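You operate a simulated robot arm through the tools that you are given. There is no shell and no other tool. Be economical: measure what you need, move in short steps, check, and stop when the job is done.

You run a simulated robot arm. Do the job below in one go: nothing can be reset, and whatever is moved stays where it is left.

Task
Tip one scoop of powder into the main well, start a quick wash.
Fine: put the orange scoop back; shut the powder box and the drawer.

It is judged by the outcome, as a careful person would: the job done as asked, and still so three seconds after it is handed in. It fails if anything else is knocked over, pushed out of place, dropped, spilled or broken.

Robot
A 6-joint arm with a two-finger parallel gripper, fixed in place. Base frame: the origin is at the foot of the arm, x ahead of it, y to its left, z up. Readings come in m, rad, newtons and seconds.
With the tool pointing down near the work surface it reaches from about 0.1 to 0.74 m from the base axis. Its first joint turns from -2.897 to 2.897 rad. Payload 3.91 kg.
The tool frame sits at the grasp point between the pads (the TCP): z along the fingers, y along the line on which they close. The tips reach 0.03 m beyond it. The gripper opens to 0.11 m. The fingers are 0.02 m wide and 0.01 m thick; the gripper's body (0.048 by 0.112 m) begins 0.055 m behind the TCP.
Orientation is that of the tool frame in the base frame, as [roll, pitch, yaw] about the fixed x, y, z axes, in that order (R = Rz(yaw) Ry(pitch) Rx(roll)). With the fingers straight down and closing along the base's y, the tool's x points along the base's -x, its y along +y and its z along -z.

Tools
- The arm moves only by the tool send_rows. Its argument "motion" is a list of rows, each an object of numbers (a shift or turn left out is 0, a gripper value left out holds the last): "x", "y", "z": the shift along the base's x, y, z in units of 25 mm (1.0 is 25 mm); "wx", "wy", "wz": the turn, a rotation vector about the base's x, y, z in units of 5 degrees (1.0 is 5 degrees); "gripper": the closure, from 0 (fully open) to 1 (shut). In form: [{"x": .., "y": .., "z": .., "wx": .., "wy": .., "wz": .., "gripper": ..}, ...]. A call has 1 to 12 rows; each row shifts and turns the commanded pose from where the row before left it. A call with a number of a shift or a turn outside -1 to 1 is refused whole. Rows are played at 5 a second. More than 0.05 m and 0.15 rad between two rows, or a gripper value outside its range, and nothing of the call is played. A pose out of reach is approached as far as the arm can. The call stops where the force on the tool passes 90 N (or 10 N more than at its start, if that is more) or the arm is blocked; 0.2 s more then pass. Each finger travels about 0.045 m/s and halts on what it meets, pressing with about 38 N; the grip force reading is that of the motor and also rises with nothing between the fingers. The clock runs only during rows and for 0.2 s after the last one: add rows that do not move to give the fingers time. The reply holds the time, the measured pose of the TCP, the force on the tool along the base axes, the opening and the grip force, in the units named above and with some noise, with the torque about the TCP (base axes, N m) and any sound that the robot's microphone picked up.
- Cameras (640 x 400 px; columns grow to the right, rows downward): "scene" is fixed at [0.2209, -0.501, 1.5676]; the picture's right is [0.82, -0.57, 0.00], its down [-0.35, -0.50, -0.79] and it looks along [0.45, 0.65, -0.61] (base axes); focal length 278 px, centre (320, 200). "wrist" rides on the gripper at [0.077, 0.007, -0.114] in the tool frame; the picture's right is [-0.09, 1.00, 0.00], its down [-0.80, -0.07, -0.59] and it looks along [-0.59, -0.05, 0.80] (tool axes); focal length 270 px, centre (320, 200). There is no depth. A picture from a camera that has moved, and an enlarged one, comes with that camera's place and axes in the base frame and with its lens.
- snapshot(camera): a new picture of that camera. No time passes.
- lift_body(by): slides the trunk up (or, below 0, down) by that many m; the arm rides with it, the base frame stays. It gives what a move gives, with no picture.
- zoom(camera, box): a new picture of the part [left, top, right, bottom] of that camera's present view, enlarged. No time passes.
- job_done(): hands the job in; it is judged then, once.

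Work in short steps. Places have to be worked out from the pictures, the camera data and where the tool is seen: move nearer, look again, correct. Check each grasp and each placing, and mend what went wrong. You have 120 turns and 84 pictures in all, those below and enlarged ones among them. Open the gripper and draw the arm clear of the work before you hand the job in, unless the task says otherwise; then end with one line.

The tools are called as a command line: name --argument value ..., lists and objects as JSON in quotes. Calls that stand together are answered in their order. send_rows: Moves the arm, as the interface text tells. Its arguments: {"type":"object","properties":{"motion":{"type":"array","items":{"type":"object","properties":{"x":{"type":"number"},"y":{"type":"number"},"z":{"type":"number"},"wx":{"type":"number"},"wy":{"type":"number"},"wz":{"type":"number"},"gripper":{"type":"number"}}}}},"required":["motion"]} The other tools are called the same way: lift_body (by) slides the trunk up or down; snapshot (camera) takes a picture; zoom (camera, box) takes an enlarged picture of a part of a camera's view; job_done () hands the job in.

At the start:

```text
t: 0.0
ee_pos: [0.4356, 0.1553, 1.3487]
tool_rot: [3.141, 0.001, -3.138]
ft_force: [0.0, -0.3, 0.0]
wrist_torque: [-0.03, 0.02, 0.02]
grip_width: 0.1101
finger_force: 0.1
trunk travel left (down, up): [-0.55, 0.06]
```

scene: 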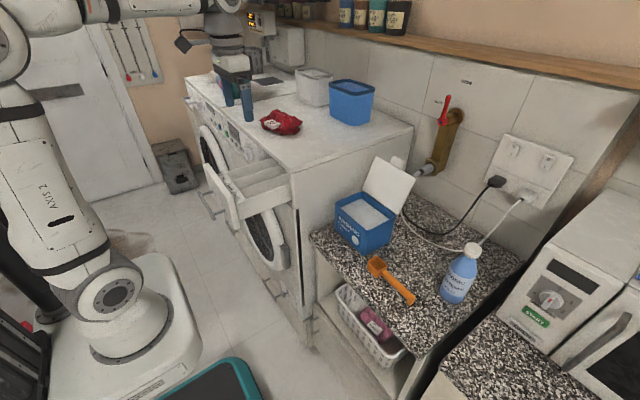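
wrist: 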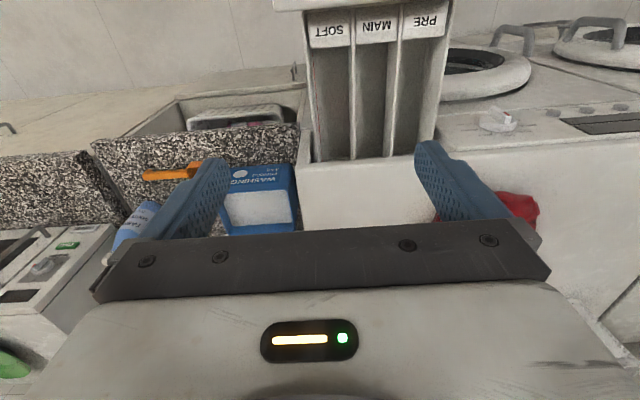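

I'll start by looking closely at the drawer, powder box, scoop and machine controls.

zoom --camera "scene" --box '[180, 50, 340, 150]'

zoom --camera "scene" --box '[180, 140, 340, 240]'

zoom --camera "scene" --box '[310, 140, 530, 310]'

zoom --camera "wrist" --box '[260, 0, 640, 180]'

zoom --camera "wrist" --box '[80, 120, 320, 270]'

```text
4.00 times, centred on (260, 100) of scene
camera zoom: at [0.2209, -0.501, 1.5676], right [0.82, -0.57, 0.0], down [-0.35, -0.5, -0.79], along [0.45, 0.65, -0.61], focal length 1113 px, centre (560, 600)
```

zoom: 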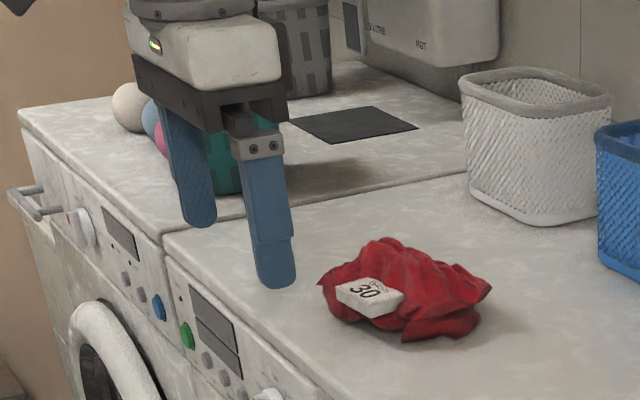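

```text
4.00 times, centred on (260, 190) of scene
camera zoom: at [0.2209, -0.501, 1.5676], right [0.82, -0.57, 0.0], down [-0.35, -0.5, -0.79], along [0.45, 0.65, -0.61], focal length 1113 px, centre (560, 240)
```

zoom: 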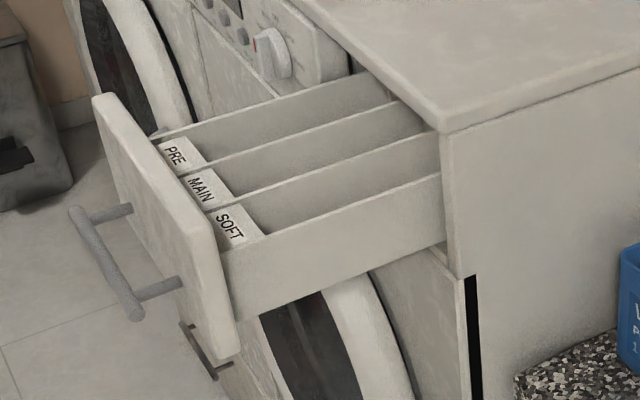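

```text
2.35 times, centred on (420, 225) of scene
camera zoom: at [0.2209, -0.501, 1.5676], right [0.82, -0.57, 0.0], down [-0.35, -0.5, -0.79], along [0.45, 0.65, -0.61], focal length 655 px, centre (85, 141)
```

zoom: 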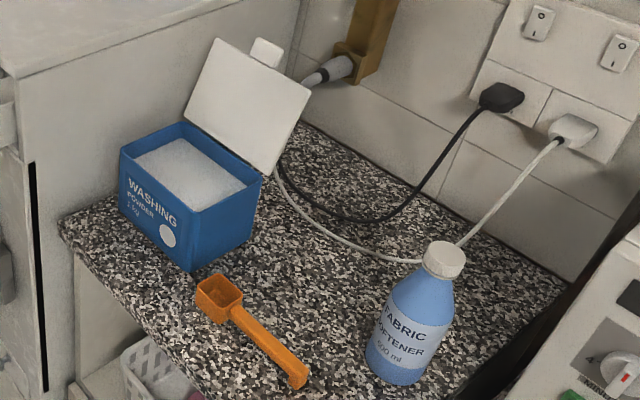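

```text
1.68 times, centred on (450, 90) of wrist
camera zoom: at [0.3575, 0.1622, 1.464], right [0.09, 1.0, 0.0], down [0.8, -0.07, 0.59], along [0.59, -0.05, -0.8], focal length 455 px, centre (101, 385)
```

zoom: 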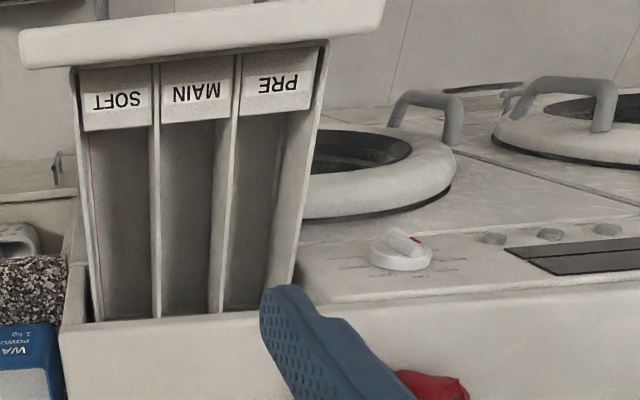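

```text
2.67 times, centred on (200, 195) of wrist
camera zoom: at [0.3575, 0.1622, 1.464], right [0.09, 1.0, 0.0], down [0.8, -0.07, 0.59], along [0.59, -0.05, -0.8], focal length 721 px, centre (640, 213)
```

zoom: 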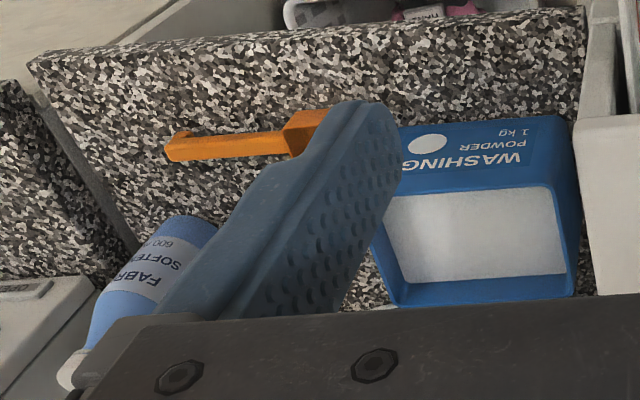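

The scoop lies handle towards -y at about (0.65,-0.23,0.9), the box is near (0.74,-0.02), and the drawer's main well is near y≈0.22, z≈1.07. Next I move to look squarely at the near machine's panel.

send_rows --motion '[{"x": -0.4, "y": 0.9, "z": -0.3, "wy": -0.7}, {"x": -0.4, "y": 0.9, "z": -0.3, "wy": -0.7}, {"x": -0.4, "y": 0.9, "z": -0.3, "wy": -0.7}, {"x": -0.4, "y": 0.9, "z": -0.3, "wy": -0.7}, {"x": -0.4, "y": 0.9, "z": -0.3, "wy": -0.7}, {"x": -0.4, "y": 0.9, "z": -0.3, "wy": -0.7}, {"x": -0.4, "y": 0.9, "z": -0.3, "wy": -0.7}, {"x": -0.4, "y": 0.9, "z": -0.3, "wy": -0.7}, {"x": -0.4, "y": 0.9, "z": -0.3, "wy": -0.7}, {"x": -0.4, "y": 0.9, "z": -0.3, "wy": -0.7}, {"y": 0.9, "z": -0.3, "wy": -0.7}, {"y": 0.7}]'

snapshot --camera "wrist"

snapshot --camera "scene"

```text
t: 2.6
ee_pos: [0.3358, 0.4215, 1.2659]
tool_rot: [-3.141, 0.673, -3.142]
ft_force: [-0.2, 0.1, 0.1]
wrist_torque: [-0.02, 0.01, 0.01]
grip_width: 0.1097
finger_force: 0.1
trunk travel left (down, up): [-0.55, 0.06]
```

```text
76 pictures are left
camera wrist: at [0.202, 0.4282, 1.3084], right [0.07, 1.0, 0.05], down [0.26, -0.07, 0.96], along [0.96, -0.05, -0.26], focal length 270 px, centre (320, 200)
```

wrist: 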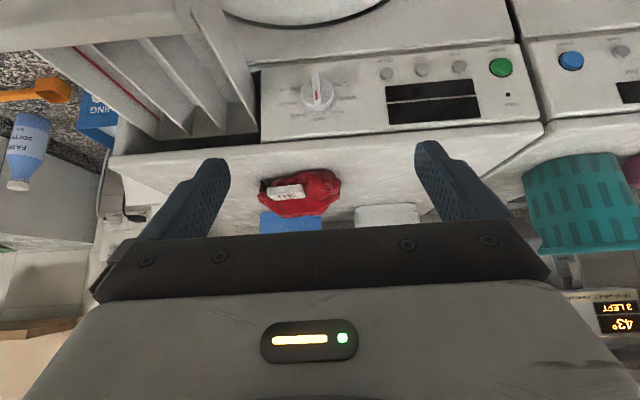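

```text
75 pictures are left
```

scene: 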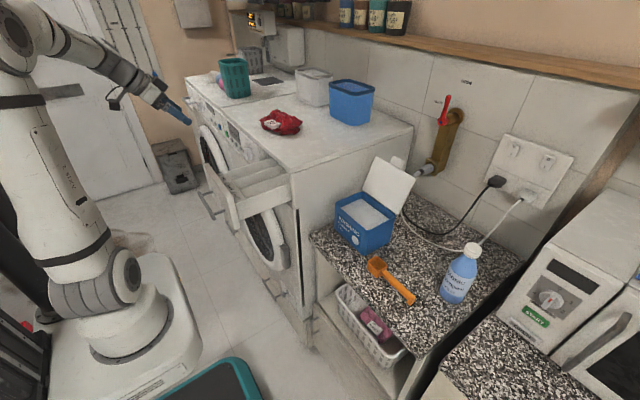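

Zooming in on the panel labels.

zoom --camera "wrist" --box '[250, 40, 410, 140]'

zoom --camera "wrist" --box '[370, 40, 530, 140]'

zoom --camera "wrist" --box '[530, 20, 640, 90]'

```text
4.00 times, centred on (330, 90) of wrist
camera zoom: at [0.202, 0.4282, 1.3084], right [0.07, 1.0, 0.05], down [0.26, -0.07, 0.96], along [0.96, -0.05, -0.26], focal length 1081 px, centre (280, 640)
```

zoom: 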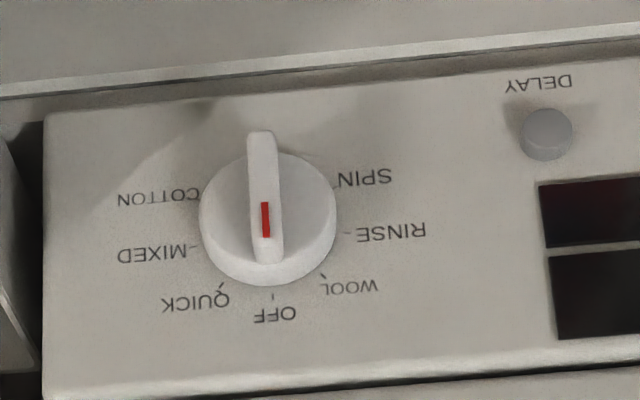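

```text
4.00 times, centred on (450, 90) of wrist
camera zoom: at [0.202, 0.4282, 1.3084], right [0.07, 1.0, 0.05], down [0.26, -0.07, 0.96], along [0.96, -0.05, -0.26], focal length 1081 px, centre (-200, 640)
```

zoom: 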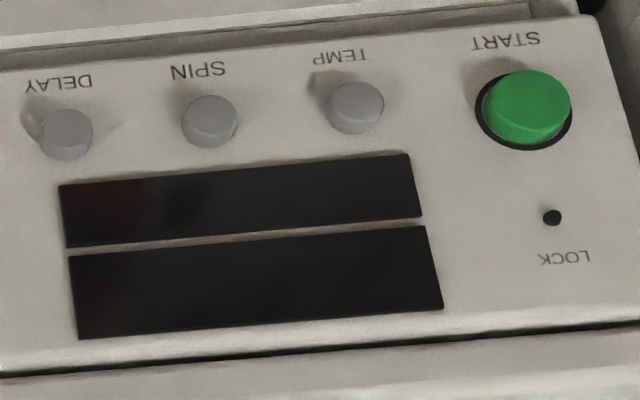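

```text
5.71 times, centred on (585, 55) of wrist
camera zoom: at [0.202, 0.4282, 1.3084], right [0.07, 1.0, 0.05], down [0.26, -0.07, 0.96], along [0.96, -0.05, -0.26], focal length 1544 px, centre (-1194, 1029)
```

zoom: 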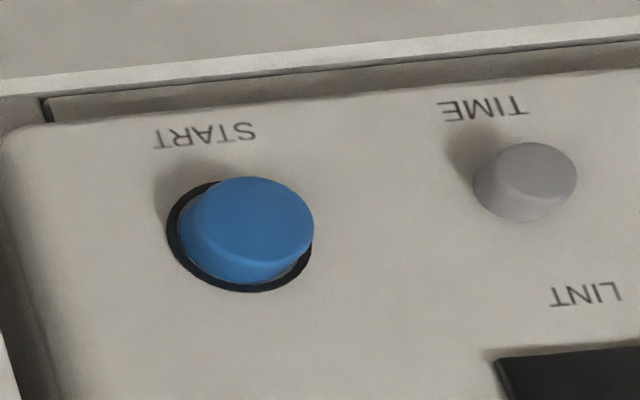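

Panel: the knob mark is at OFF; QUICK is one 40° step clockwise seen from the front, and the green START is to its left (+y). Next I go over to the scoop, undoing the pitch and then yawing 90° so the fingers close across the handle.

send_rows --motion '[{"y": -1, "wy": 0.77, "z": 0.3}, {"y": -1, "wy": 0.77, "z": 0.3}, {"y": -1, "wy": 0.77, "z": 0.3}, {"y": -1, "wy": 0.77}, {"y": -1, "wy": 0.77}, {"y": -1, "wy": 0.77}, {"y": -1, "wy": 0.77}, {"y": -1, "wy": 0.77}, {"y": -1, "wy": 0.77}, {"y": -1, "wy": 0.77}, {"y": -1, "wz": 1}, {"y": -1, "wz": 1}]'

send_rows --motion '[{"y": -1, "wz": 1, "x": 0.8}, {"y": -1, "wz": 1, "x": 0.8}, {"y": -1, "wz": 1, "x": 0.8}, {"y": -1, "wz": 1, "x": 0.8}, {"y": -1, "wz": 1, "x": 0.8}, {"y": -1, "wz": 1, "x": 0.8}, {"y": -1, "wz": 1, "x": 0.8}, {"y": -1, "wz": 1, "x": 0.8}, {"y": -1, "wz": 1, "x": 0.8}, {"y": -1, "wz": 1, "x": 0.8}, {"y": -1, "wz": 1, "x": 0.8}, {"y": -1, "wz": 1, "x": 0.8}]'

send_rows --motion '[{"y": -1, "wz": 1, "z": -0.6}, {"y": -1, "wz": 1, "z": -0.6}, {"y": -1, "wz": 1, "z": -0.6}, {"y": -0.5, "wz": 1, "z": -0.6}, {"y": -0.5}]'

snapshot --camera "wrist"

snapshot --camera "scene"

```text
t: 5.2
ee_pos: [0.3363, 0.1213, 1.2883]
tool_rot: [3.141, 0.0, -2.963]
ft_force: [-0.1, -0.9, -0.6]
wrist_torque: [-0.01, -0.02, 0.03]
grip_width: 0.1099
finger_force: 0.0
trunk travel left (down, up): [-0.55, 0.06]
```

```text
t: 7.8
ee_pos: [0.5773, -0.1805, 1.2885]
tool_rot: [3.14, 0.0, -1.919]
ft_force: [0.6, -0.1, -0.2]
wrist_torque: [0.02, 0.04, -0.02]
grip_width: 0.1101
finger_force: 0.1
trunk travel left (down, up): [-0.55, 0.06]
```

```text
t: 9.0
ee_pos: [0.5768, -0.2787, 1.2287]
tool_rot: [3.141, 0.0, -1.569]
ft_force: [-0.1, -0.2, -0.5]
wrist_torque: [0.01, 0.01, -0.01]
grip_width: 0.1101
finger_force: 0.0
trunk travel left (down, up): [-0.55, 0.06]
```

```text
71 pictures are left
camera wrist: at [0.5682, -0.3562, 1.3437], right [-1.0, 0.09, 0.0], down [0.07, 0.8, 0.59], along [0.05, 0.59, -0.8], focal length 270 px, centre (320, 200)
```

wrist: 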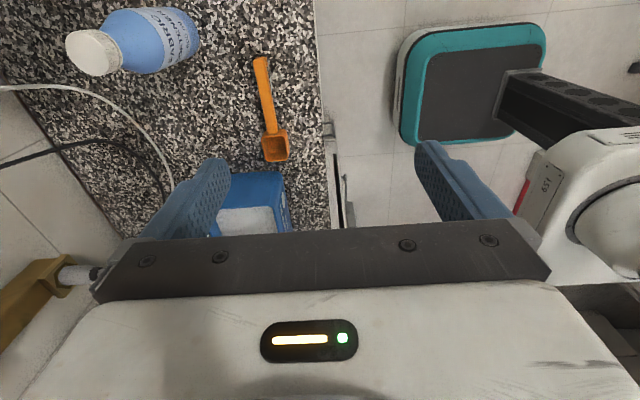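

```text
70 pictures are left
```

scene: 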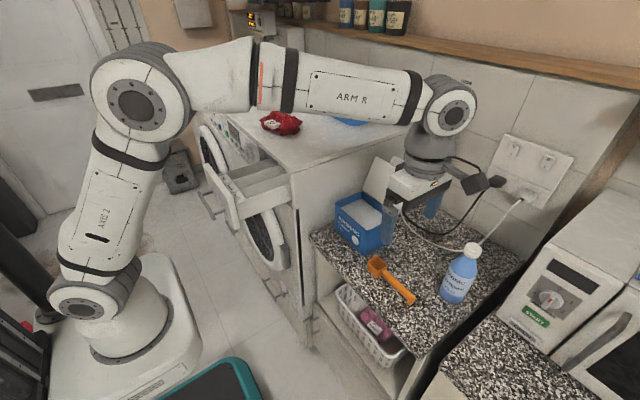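

Let me zoom to get the scoop and box edges more exactly before descending.

zoom --camera "wrist" --box '[180, 40, 340, 240]'

zoom --camera "scene" --box '[320, 150, 430, 310]'

```text
2.00 times, centred on (260, 140) of wrist
camera zoom: at [0.5682, -0.3562, 1.3437], right [-1.0, 0.09, 0.0], down [0.07, 0.8, 0.59], along [0.05, 0.59, -0.8], focal length 541 px, centre (440, 320)
```

zoom: 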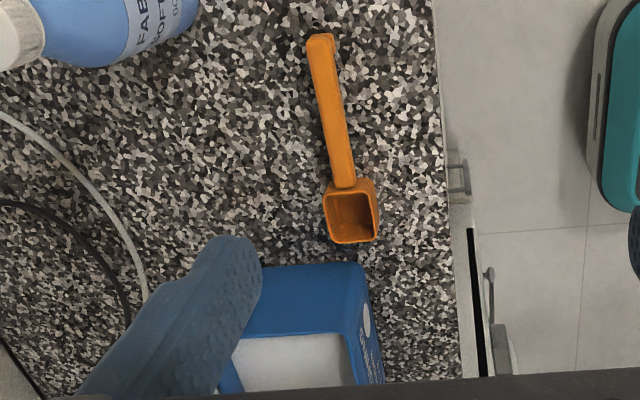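

```text
2.50 times, centred on (375, 230) of scene
camera zoom: at [0.2209, -0.501, 1.5676], right [0.82, -0.57, 0.0], down [-0.35, -0.5, -0.79], along [0.45, 0.65, -0.61], focal length 696 px, centre (182, 125)
```

zoom: 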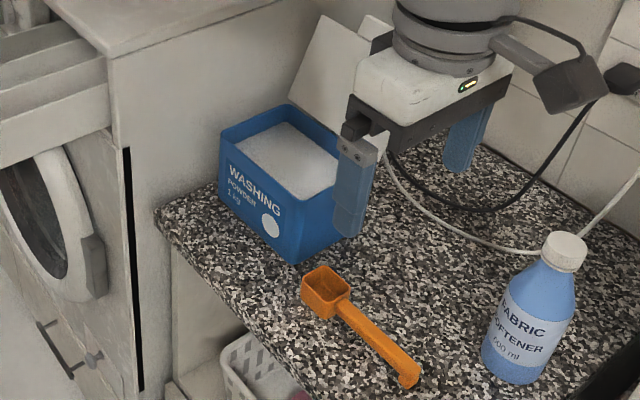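

Estimates: scoop handle along y at x≈0.662 (end y≈-0.292, bowl centre y≈-0.164), counter z≈0.88; box rim z≈0.98 spanning x 0.675–0.805, y ±0.082. I go down above the handle with a half-open gripper and look again.

send_rows --motion '[{"x": 0.85, "y": 0.16, "z": -0.5, "gripper": 0.45}, {"x": 0.85, "y": 0.16, "z": -1}, {"x": 0.85, "y": 0.16, "z": -1}, {"x": 0.85, "y": 0.16, "z": -1}, {"z": -1}, {"z": -1}, {"z": -1}, {"z": -1}, {"z": -1}, {"z": -0.6}]'

snapshot --camera "wrist"

zoom --camera "scene" --box '[320, 150, 480, 310]'

```text
t: 11.2
ee_pos: [0.6621, -0.2624, 1.0019]
tool_rot: [3.14, 0.0, -1.57]
ft_force: [0.6, 0.5, -0.4]
wrist_torque: [0.01, 0.01, -0.01]
grip_width: 0.0603
finger_force: 0.1
trunk travel left (down, up): [-0.55, 0.06]
```

```text
67 pictures are left
camera wrist: at [0.6535, -0.3399, 1.1173], right [-1.0, 0.09, 0.0], down [0.07, 0.8, 0.59], along [0.05, 0.59, -0.8], focal length 270 px, centre (320, 200)
```

wrist: 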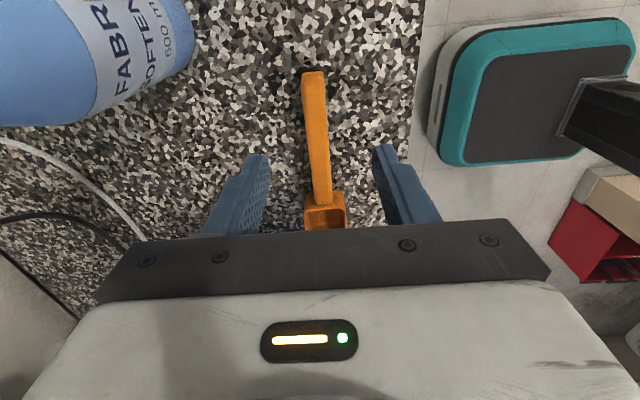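

```text
2.50 times, centred on (400, 230) of scene
camera zoom: at [0.2209, -0.501, 1.5676], right [0.82, -0.57, 0.0], down [-0.35, -0.5, -0.79], along [0.45, 0.65, -0.61], focal length 696 px, centre (120, 125)
```

zoom: 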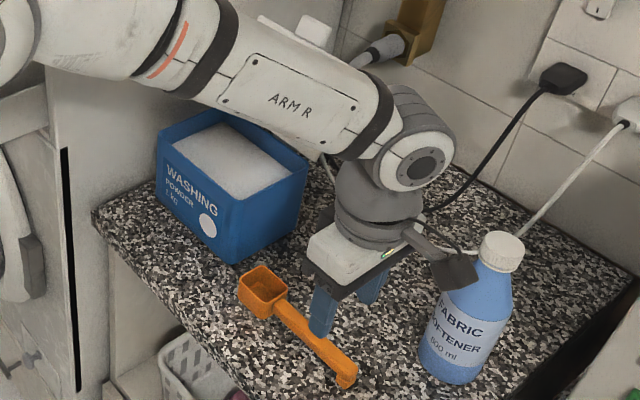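

Handle is centred between the fingers at x≈0.663. I lower to TCP z≈0.918 and check.

send_rows --motion '[{"z": -1}, {"z": -1}, {"z": -0.7}, {"z": -0.4}, {"z": -0.25}, {}]'

zoom --camera "scene" --box '[340, 220, 460, 310]'

snapshot --camera "wrist"

```text
t: 12.6
ee_pos: [0.6619, -0.2639, 0.917]
tool_rot: [3.141, 0.0, -1.569]
ft_force: [-0.4, 0.2, 0.6]
wrist_torque: [-0.02, 0.04, -0.01]
grip_width: 0.0607
finger_force: 0.1
trunk travel left (down, up): [-0.55, 0.06]
```

```text
4.44 times, centred on (400, 265) of scene
camera zoom: at [0.2209, -0.501, 1.5676], right [0.82, -0.57, 0.0], down [-0.35, -0.5, -0.79], along [0.45, 0.65, -0.61], focal length 1237 px, centre (-36, -89)
```

zoom: 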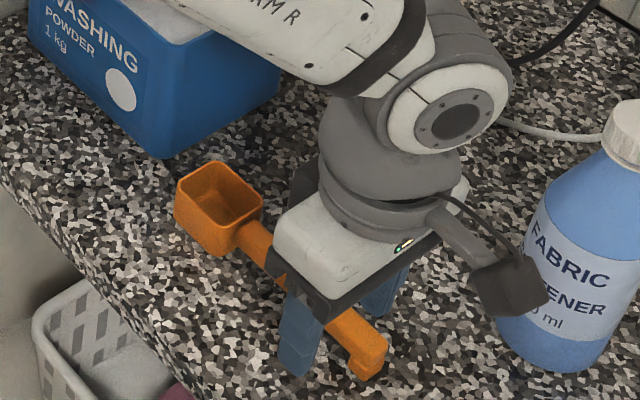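

```text
64 pictures are left
camera wrist: at [0.6538, -0.3407, 1.0324], right [-1.0, 0.09, 0.0], down [0.07, 0.8, 0.59], along [0.05, 0.59, -0.8], focal length 270 px, centre (320, 200)
```

wrist: 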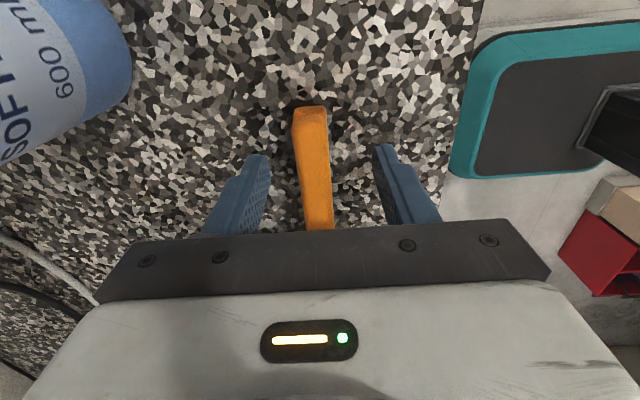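

The handle is elevated with a foot at its end and lies between the fingers; tips at ≈0.887. I lower another 4 mm and close.

send_rows --motion '[{"z": -0.16}, {"gripper": 0.7}, {"gripper": 0.85}, {"gripper": 0.95}, {"gripper": 1}, {}, {}, {}]'

zoom --camera "scene" --box '[340, 220, 460, 310]'

```text
t: 14.4
ee_pos: [0.663, -0.2632, 0.9142]
tool_rot: [3.141, -0.001, -1.568]
ft_force: [0.1, 0.0, -0.5]
wrist_torque: [-0.02, 0.01, 0.01]
grip_width: 0.0169
finger_force: 37.9
trunk travel left (down, up): [-0.55, 0.06]
```

```text
4.44 times, centred on (400, 265) of scene
camera zoom: at [0.2209, -0.501, 1.5676], right [0.82, -0.57, 0.0], down [-0.35, -0.5, -0.79], along [0.45, 0.65, -0.61], focal length 1237 px, centre (-36, -89)
```

zoom: 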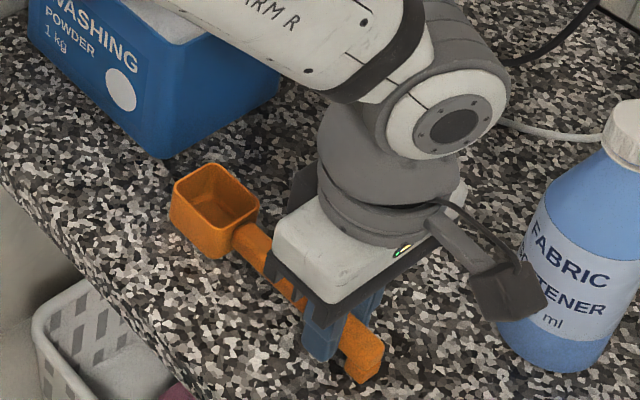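

Gripped (16.9 mm). Lifting straight up and checking.

send_rows --motion '[{"z": 0.5}, {"z": 0.8}, {"z": 1}, {"z": 1}, {"z": 1}, {"z": 1}, {"z": 0.6}, {}]'

snapshot --camera "scene"

snapshot --camera "wrist"

```text
t: 16.2
ee_pos: [0.6598, -0.2631, 1.0614]
tool_rot: [-3.14, 0.0, -1.57]
ft_force: [-0.4, -0.2, -1.0]
wrist_torque: [0.01, -0.03, -0.02]
grip_width: 0.0167
finger_force: 37.3
trunk travel left (down, up): [-0.55, 0.06]
```

```text
62 pictures are left
```

scene: 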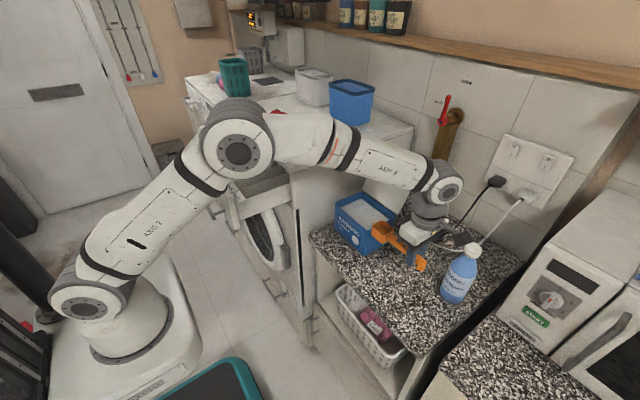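

```text
61 pictures are left
camera wrist: at [0.652, -0.3402, 1.1765], right [-1.0, 0.09, 0.0], down [0.07, 0.8, 0.59], along [0.05, 0.59, -0.8], focal length 270 px, centre (320, 200)
```

wrist: 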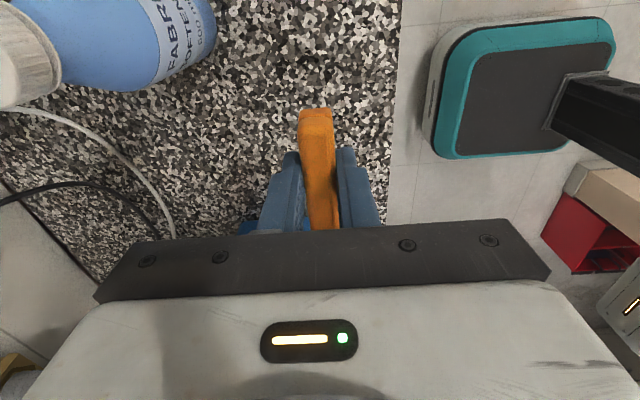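

The scoop is held level. I raise it, move over the box (bowl ahead in +y) and tilt the bowl down 45°.

send_rows --motion '[{"z": 1, "x": 0.4}, {"z": 1, "x": 0.4}, {"z": 0.6, "x": 0.4, "y": 0.6}, {"x": 0.4, "y": 0.8, "wx": -1}, {"x": 0.4, "y": 0.8, "wx": -1}, {"x": 0.4, "y": 0.8, "wx": -1}, {"y": 0.8, "wx": -1}, {"y": 0.8, "wx": -1}, {"y": 0.8, "wx": -1}, {"y": 0.8, "wx": -1}, {"y": 0.8, "wx": -1}, {"wx": -1}]'

snapshot --camera "scene"

zoom --camera "scene" --box '[320, 140, 480, 260]'

snapshot --camera "wrist"

```text
t: 18.8
ee_pos: [0.7209, -0.0872, 1.1249]
tool_rot: [-3.141, -0.786, -1.572]
ft_force: [-0.5, -0.4, -1.1]
wrist_torque: [-0.02, 0.0, -0.01]
grip_width: 0.0168
finger_force: 38.4
trunk travel left (down, up): [-0.55, 0.06]
```

```text
60 pictures are left
```

scene: 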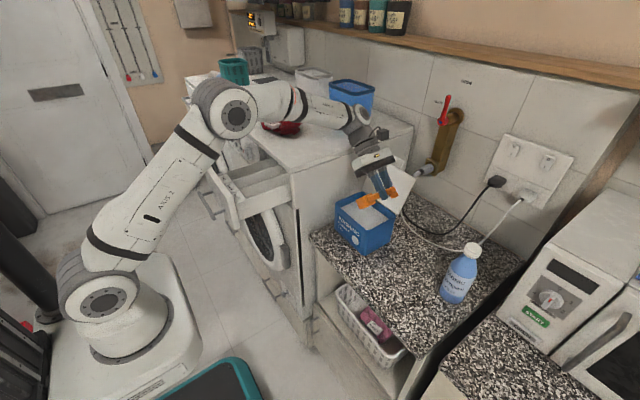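

```text
3.33 times, centred on (400, 200) of scene
camera zoom: at [0.2209, -0.501, 1.5676], right [0.82, -0.57, 0.0], down [-0.35, -0.5, -0.79], along [0.45, 0.65, -0.61], focal length 928 px, centre (53, 200)
```

zoom: 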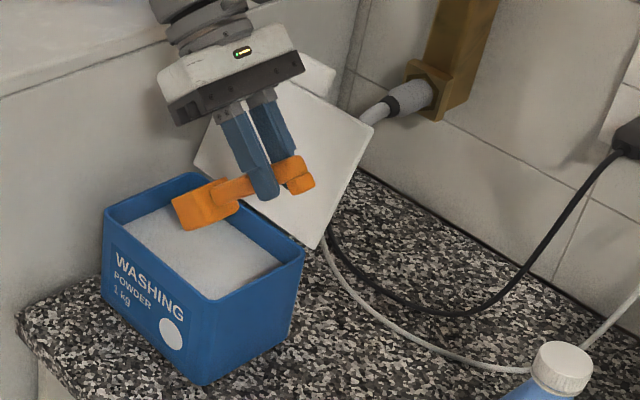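

```text
58 pictures are left
camera wrist: at [0.7129, -0.0612, 1.2607], right [-1.0, 0.06, -0.06], down [0.07, 0.99, -0.15], along [0.05, -0.15, -0.99], focal length 270 px, centre (320, 200)
```

wrist: 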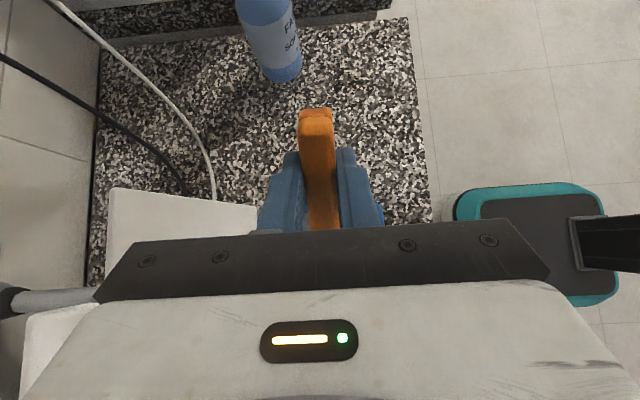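

The bowl is over the powder, well inside the rim. I lower it into the powder in gentle steps.

send_rows --motion '[{"z": -0.8}, {"z": -0.8}, {"z": -0.6}, {"z": -0.6}, {"z": -0.5}, {"z": -0.5}, {"z": -0.5}]'

snapshot --camera "scene"

zoom --camera "scene" --box '[320, 140, 480, 260]'

```text
t: 20.4
ee_pos: [0.7212, -0.0881, 1.0194]
tool_rot: [-3.141, -0.784, -1.572]
ft_force: [0.2, 4.3, 4.5]
wrist_torque: [0.05, -0.04, 0.04]
grip_width: 0.0167
finger_force: 38.2
trunk travel left (down, up): [-0.55, 0.06]
```

```text
57 pictures are left
```

scene: 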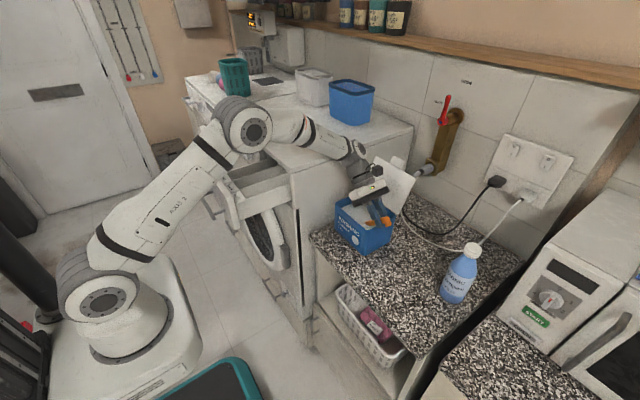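

```text
3.33 times, centred on (400, 200) of scene
camera zoom: at [0.2209, -0.501, 1.5676], right [0.82, -0.57, 0.0], down [-0.35, -0.5, -0.79], along [0.45, 0.65, -0.61], focal length 928 px, centre (53, 200)
```

zoom: 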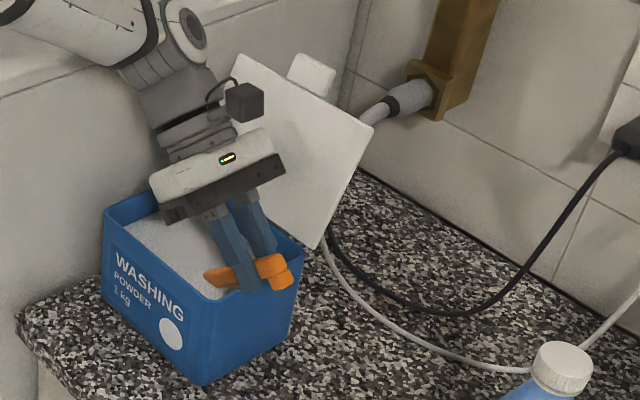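

Bowl is submerged with ~6 N resistance. I sweep forward while slowly reducing tilt to 30°, then lift and level.

send_rows --motion '[{"y": 0.4}, {"y": 0.4, "wx": 0.5}, {"y": 0.4, "wx": 0.8, "z": -0.2}, {"y": 0.4, "wx": 0.8, "z": -0.2}, {"wx": 0.8, "z": -0.2}]'

zoom --camera "scene" --box '[320, 140, 480, 260]'

```text
t: 21.6
ee_pos: [0.72, -0.0561, 1.0203]
tool_rot: [-3.114, -0.538, -1.582]
ft_force: [3.4, -37.6, 79.5]
wrist_torque: [-1.13, 0.79, -0.01]
grip_width: 0.0171
finger_force: 37.9
trunk travel left (down, up): [-0.55, 0.06]
```

```text
3.33 times, centred on (400, 200) of scene
camera zoom: at [0.2209, -0.501, 1.5676], right [0.82, -0.57, 0.0], down [-0.35, -0.5, -0.79], along [0.45, 0.65, -0.61], focal length 928 px, centre (53, 200)
```

zoom: 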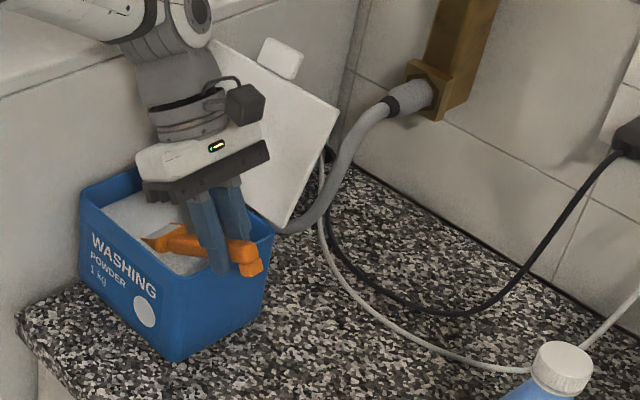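

The handle's foot pressed on the box rim and slid the box a few cm in +y. I relieve it by lifting straight up, levelling only once higher.

send_rows --motion '[{"z": 0.4}, {"z": 0.6, "wx": 0.5}, {"z": 0.8, "wx": 1}, {"z": 0.8, "wx": 1}]'

zoom --camera "scene" --box '[320, 140, 480, 260]'

```text
t: 22.6
ee_pos: [0.7202, -0.0485, 1.0673]
tool_rot: [3.141, -0.313, -1.569]
ft_force: [0.4, -0.3, -1.0]
wrist_torque: [-0.04, 0.0, 0.01]
grip_width: 0.0168
finger_force: 38.0
trunk travel left (down, up): [-0.55, 0.06]
```

```text
3.33 times, centred on (400, 200) of scene
camera zoom: at [0.2209, -0.501, 1.5676], right [0.82, -0.57, 0.0], down [-0.35, -0.5, -0.79], along [0.45, 0.65, -0.61], focal length 928 px, centre (53, 200)
```

zoom: 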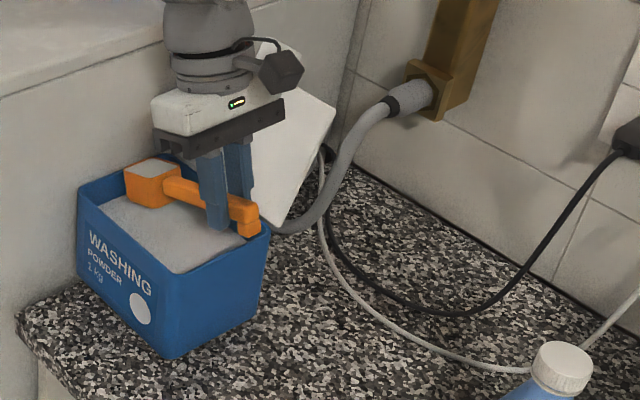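

The scoop is full. I lift clear and level a bit further, watching the actual scoop angle since it may have turned slightly in the grip.

send_rows --motion '[{"z": 0.8, "wx": 0.6}, {"z": 0.8, "wx": 0.6}, {"z": 0.8, "wx": 0.6}, {"z": 0.6}, {}]'

zoom --camera "scene" --box '[320, 120, 480, 240]'

snapshot --camera "wrist"

```text
t: 23.8
ee_pos: [0.7199, -0.0478, 1.1415]
tool_rot: [3.141, -0.157, -1.57]
ft_force: [-0.8, -0.1, 0.2]
wrist_torque: [0.01, -0.01, 0.01]
grip_width: 0.0168
finger_force: 38.1
trunk travel left (down, up): [-0.55, 0.06]
```

```text
3.33 times, centred on (400, 180) of scene
camera zoom: at [0.2209, -0.501, 1.5676], right [0.82, -0.57, 0.0], down [-0.35, -0.5, -0.79], along [0.45, 0.65, -0.61], focal length 928 px, centre (53, 267)
```

zoom: 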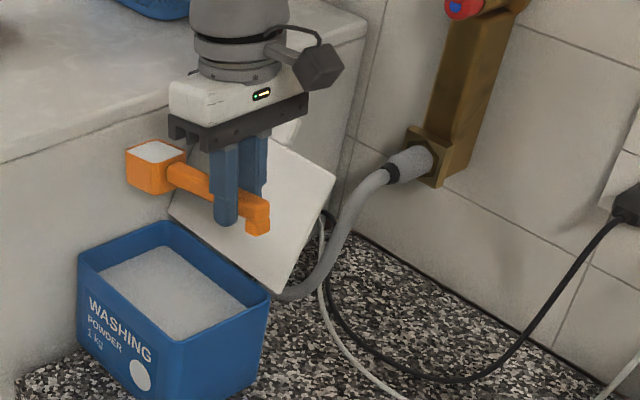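

```text
52 pictures are left
camera wrist: at [0.7129, -0.1064, 1.2678], right [-1.0, 0.09, -0.01], down [0.07, 0.88, 0.46], along [0.05, 0.46, -0.89], focal length 270 px, centre (320, 200)
```

wrist: 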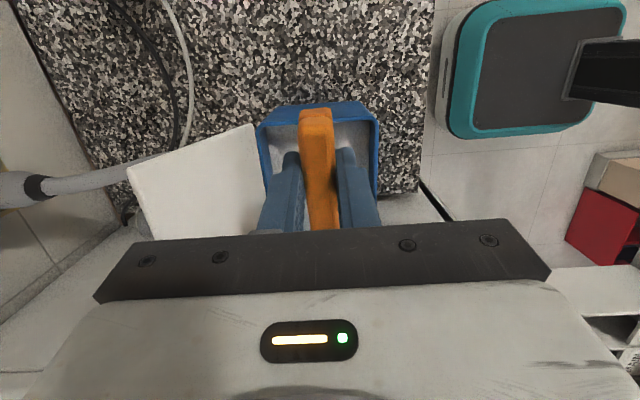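

Scoop is full and still ~9° bowl-down. I level it, raise it, and bring it over the drawer: bowl target (0.48, ~0.23), with the main well at y 0.20–0.257 and rim z≈1.076.

send_rows --motion '[{"z": 0.6, "wx": 0.4}, {"z": 0.8, "wx": 0.5}, {"z": 0.8, "wx": 0.5}, {"z": 0.8, "wx": 0.4}, {"z": 0.8, "x": -0.4}, {"z": 0.6, "x": -0.8}, {"x": -0.8}, {"x": -0.8}, {"x": -0.8}, {"x": -0.8}, {"x": -0.8}, {"x": -0.8}]'

send_rows --motion '[{"x": -0.8}, {"x": -0.8}, {"x": -0.8}, {"x": -0.8}, {"x": -0.4, "y": 0.6}, {"y": 0.8}, {"y": 0.8}, {"y": 0.8}, {"y": 0.8}, {"y": 0.8}, {"y": 0.8}, {"y": 0.6}]'

snapshot --camera "scene"

zoom --camera "scene" --box '[180, 100, 340, 220]'

snapshot --camera "wrist"

```text
t: 26.4
ee_pos: [0.5721, -0.0495, 1.2546]
tool_rot: [-3.141, -0.001, -1.57]
ft_force: [-0.6, -0.4, -1.2]
wrist_torque: [-0.05, -0.02, -0.01]
grip_width: 0.0172
finger_force: 38.0
trunk travel left (down, up): [-0.55, 0.06]
```

```text
t: 29.0
ee_pos: [0.4826, 0.1025, 1.254]
tool_rot: [-3.141, 0.002, -1.569]
ft_force: [-0.4, 0.2, -0.6]
wrist_torque: [-0.04, -0.02, 0.01]
grip_width: 0.017
finger_force: 38.0
trunk travel left (down, up): [-0.55, 0.06]
```

```text
51 pictures are left
```

scene: 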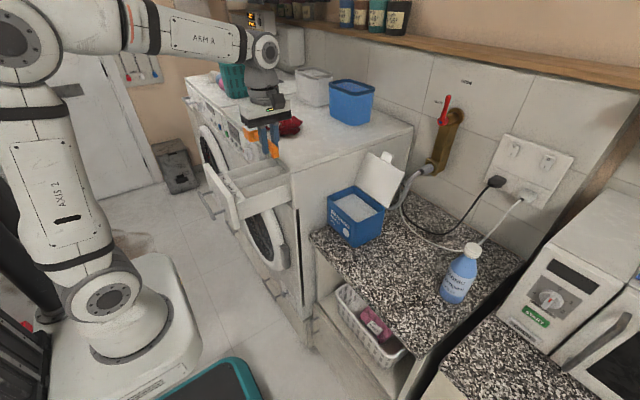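

```text
3.33 times, centred on (260, 160) of scene
camera zoom: at [0.2209, -0.501, 1.5676], right [0.82, -0.57, 0.0], down [-0.35, -0.5, -0.79], along [0.45, 0.65, -0.61], focal length 928 px, centre (520, 333)
```

zoom: 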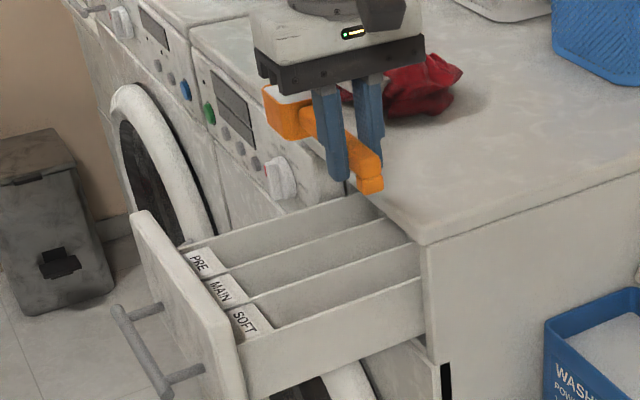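

```text
49 pictures are left
camera wrist: at [0.4737, 0.025, 1.3689], right [-1.0, 0.09, 0.0], down [0.07, 0.8, 0.59], along [0.05, 0.59, -0.8], focal length 270 px, centre (320, 200)
```

wrist: 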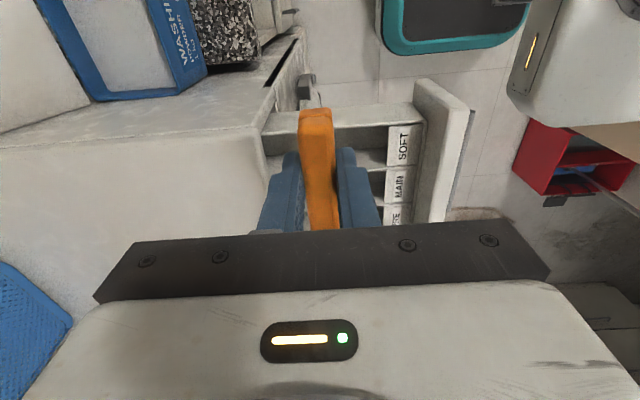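

The well dividers confirm at y 0.201 and 0.259. I tilt the bowl down to 50° about x while bringing the lip just above the main well.

send_rows --motion '[{"y": 0.21, "z": -0.22, "wx": -1}, {"y": 0.21, "z": -0.22, "wx": -1}, {"y": 0.21, "z": -0.22, "wx": -1}, {"y": 0.21, "z": -0.22, "wx": -1}, {"y": 0.21, "z": -0.22, "wx": -1}, {"y": 0.21, "z": -0.22, "wx": -1}, {"y": 0.21, "z": -0.22, "wx": -1}, {"y": 0.21, "z": -0.22, "wx": -1}, {"y": 0.21, "z": -0.22, "wx": -1}, {"y": 0.25, "z": -0.22, "wx": -1}]'

zoom --camera "scene" --box '[180, 100, 340, 220]'

```text
t: 31.2
ee_pos: [0.4814, 0.156, 1.1982]
tool_rot: [-3.141, -0.873, -1.569]
ft_force: [0.4, 0.1, -0.5]
wrist_torque: [0.0, -0.01, 0.03]
grip_width: 0.0174
finger_force: 37.8
trunk travel left (down, up): [-0.55, 0.06]
```

```text
3.33 times, centred on (260, 160) of scene
camera zoom: at [0.2209, -0.501, 1.5676], right [0.82, -0.57, 0.0], down [-0.35, -0.5, -0.79], along [0.45, 0.65, -0.61], focal length 928 px, centre (520, 333)
```

zoom: 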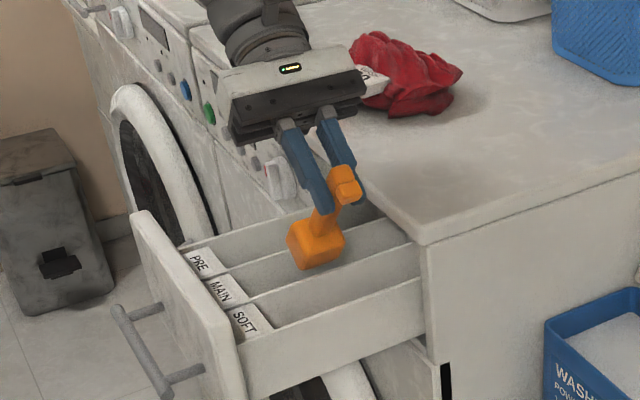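

Bowl is over MAIN. Continue tilting to 90°, keeping the lip at y≈0.24.

send_rows --motion '[{"y": 0.42, "z": 0.03, "wx": -1}, {"y": 0.42, "z": 0.03, "wx": -1}, {"y": 0.42, "z": 0.03, "wx": -1}, {"y": 0.42, "z": 0.03, "wx": -1}, {"y": 0.42, "z": 0.03, "wx": -1}, {"y": 0.42, "z": 0.03, "wx": -1}, {"y": 0.42, "z": 0.03, "wx": -1}, {"y": 0.42, "z": 0.03, "wx": -1}]'

zoom --camera "scene" --box '[180, 100, 340, 220]'

snapshot --camera "wrist"

```text
t: 33.0
ee_pos: [0.4777, 0.1704, 1.153]
tool_rot: [-3.049, -1.56, -1.649]
ft_force: [1.6, 10.0, 11.5]
wrist_torque: [0.95, 0.02, -0.27]
grip_width: 0.0169
finger_force: 38.0
out of reach, approached as far as the arm can: row 6, 7, 8
trunk travel left (down, up): [-0.55, 0.06]
```

```text
3.33 times, centred on (260, 160) of scene
camera zoom: at [0.2209, -0.501, 1.5676], right [0.82, -0.57, 0.0], down [-0.35, -0.5, -0.79], along [0.45, 0.65, -0.61], focal length 928 px, centre (520, 333)
```

zoom: 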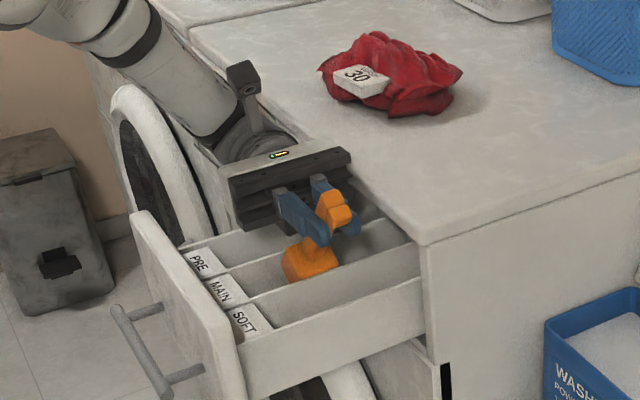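

```text
46 pictures are left
camera wrist: at [0.4679, 0.2828, 1.2309], right [-1.0, -0.01, -0.09], down [0.06, 0.6, -0.79], along [0.06, -0.8, -0.6], focal length 270 px, centre (320, 200)
```

wrist: 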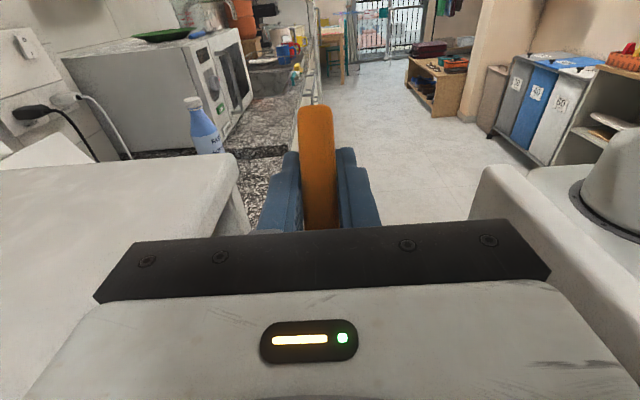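

The arm ran out of reach and dipped lower than commanded, with ~15 N contact. I look closely before moving.

zoom --camera "scene" --box '[215, 135, 305, 195]'

snapshot --camera "scene"

```text
6.67 times, centred on (260, 165) of scene
camera zoom: at [0.2209, -0.501, 1.5676], right [0.82, -0.57, 0.0], down [-0.35, -0.5, -0.79], along [0.45, 0.65, -0.61], focal length 1855 px, centre (720, 433)
```

zoom: 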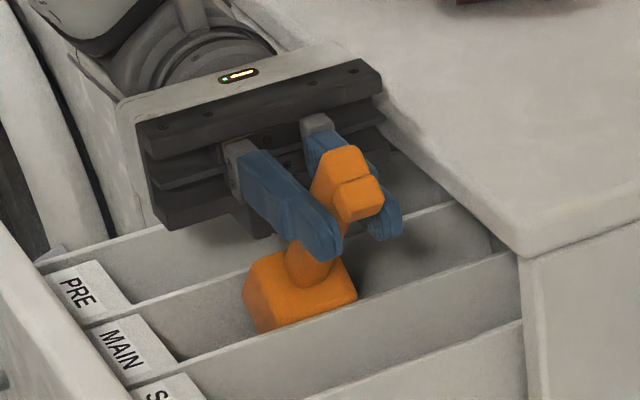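

```text
44 pictures are left
```

scene: 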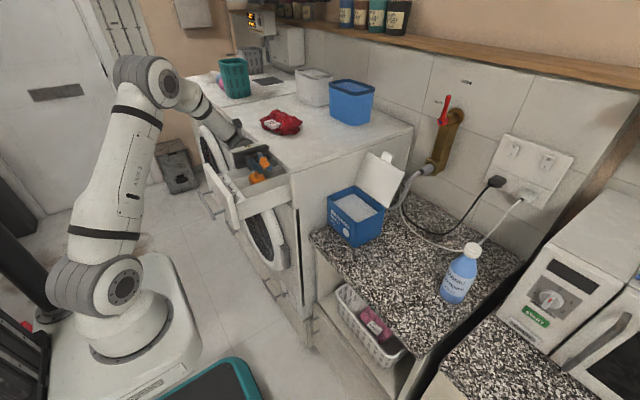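

The bowl is inside the MAIN well, leaning on the MAIN/SOFT divider, with its mouth towards +y in the well. I ease +y and up a little and see how the arm responds.

send_rows --motion '[{"z": 0.4, "y": 0.2}, {"z": 0.4, "y": 0.2}]'

zoom --camera "scene" --box '[215, 125, 305, 195]'

```text
t: 33.6
ee_pos: [0.4767, 0.159, 1.157]
tool_rot: [2.637, -1.567, -1.061]
ft_force: [-0.7, 4.2, 1.8]
wrist_torque: [0.39, -0.01, -0.03]
grip_width: 0.0174
finger_force: 37.6
out of reach, approached as far as the arm can: row 1, 2
trunk travel left (down, up): [-0.55, 0.06]
```

```text
5.71 times, centred on (260, 160) of scene
camera zoom: at [0.2209, -0.501, 1.5676], right [0.82, -0.57, 0.0], down [-0.35, -0.5, -0.79], along [0.45, 0.65, -0.61], focal length 1590 px, centre (663, 429)
```

zoom: 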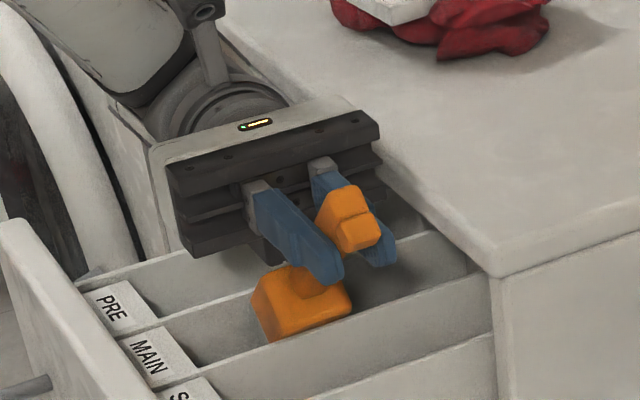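

Commanded pose is beyond reach; I reverse part of the tilt while lifting so the bowl leaves the well cleanly.

send_rows --motion '[{"z": 0.3, "y": -0.4, "wx": 0.7}, {"z": 0.3, "y": -0.3, "wx": 0.8}, {"z": 0.3, "y": -0.3, "wx": 1}, {"z": 0.3, "y": -0.3, "wx": 1}]'

zoom --camera "scene" --box '[215, 125, 305, 195]'

```text
t: 34.6
ee_pos: [0.476, 0.1253, 1.1864]
tool_rot: [3.139, -1.265, -1.568]
ft_force: [-0.4, 0.8, -1.4]
wrist_torque: [0.01, 0.02, 0.01]
grip_width: 0.0172
finger_force: 38.1
trunk travel left (down, up): [-0.55, 0.06]
```

```text
5.71 times, centred on (260, 160) of scene
camera zoom: at [0.2209, -0.501, 1.5676], right [0.82, -0.57, 0.0], down [-0.35, -0.5, -0.79], along [0.45, 0.65, -0.61], focal length 1590 px, centre (663, 429)
```

zoom: 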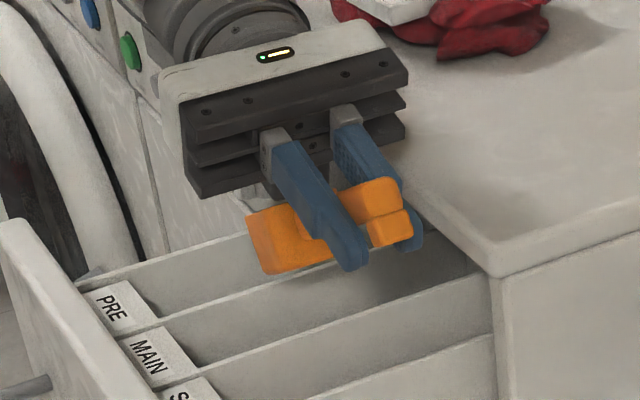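

The scoop rotated ~42° in the grip when it leaned on the divider, so the real tilt stayed moderate. I level the scoop over the well and look into the bowl.

send_rows --motion '[{"z": 0.5, "wx": 1}, {"z": 0.5, "wx": 1}, {"z": 0.5, "wx": 1}, {"wx": 1}, {"wx": 1}, {"wx": 0.5}]'

zoom --camera "scene" --box '[200, 105, 320, 195]'

snapshot --camera "wrist"

```text
t: 36.0
ee_pos: [0.4759, 0.1245, 1.2236]
tool_rot: [3.141, -0.783, -1.569]
ft_force: [0.4, 0.2, 0.6]
wrist_torque: [-0.04, -0.01, 0.01]
grip_width: 0.0174
finger_force: 37.5
trunk travel left (down, up): [-0.55, 0.06]
```

```text
4.44 times, centred on (260, 150) of scene
camera zoom: at [0.2209, -0.501, 1.5676], right [0.82, -0.57, 0.0], down [-0.35, -0.5, -0.79], along [0.45, 0.65, -0.61], focal length 1237 px, centre (587, 422)
```

zoom: 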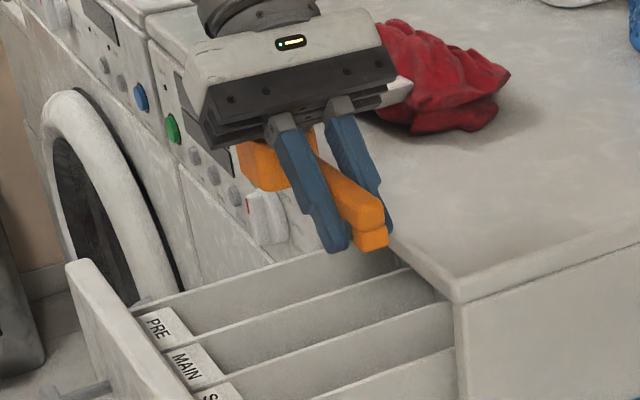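

```text
40 pictures are left
camera wrist: at [0.468, 0.1512, 1.3597], right [-1.0, 0.06, -0.06], down [0.07, 0.99, -0.14], along [0.05, -0.15, -0.99], focal length 270 px, centre (320, 200)
```

wrist: 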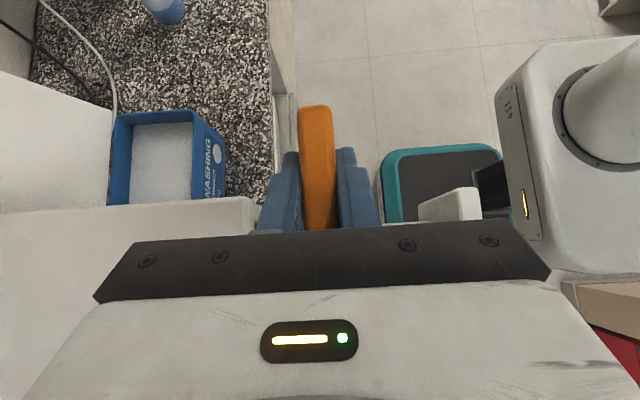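

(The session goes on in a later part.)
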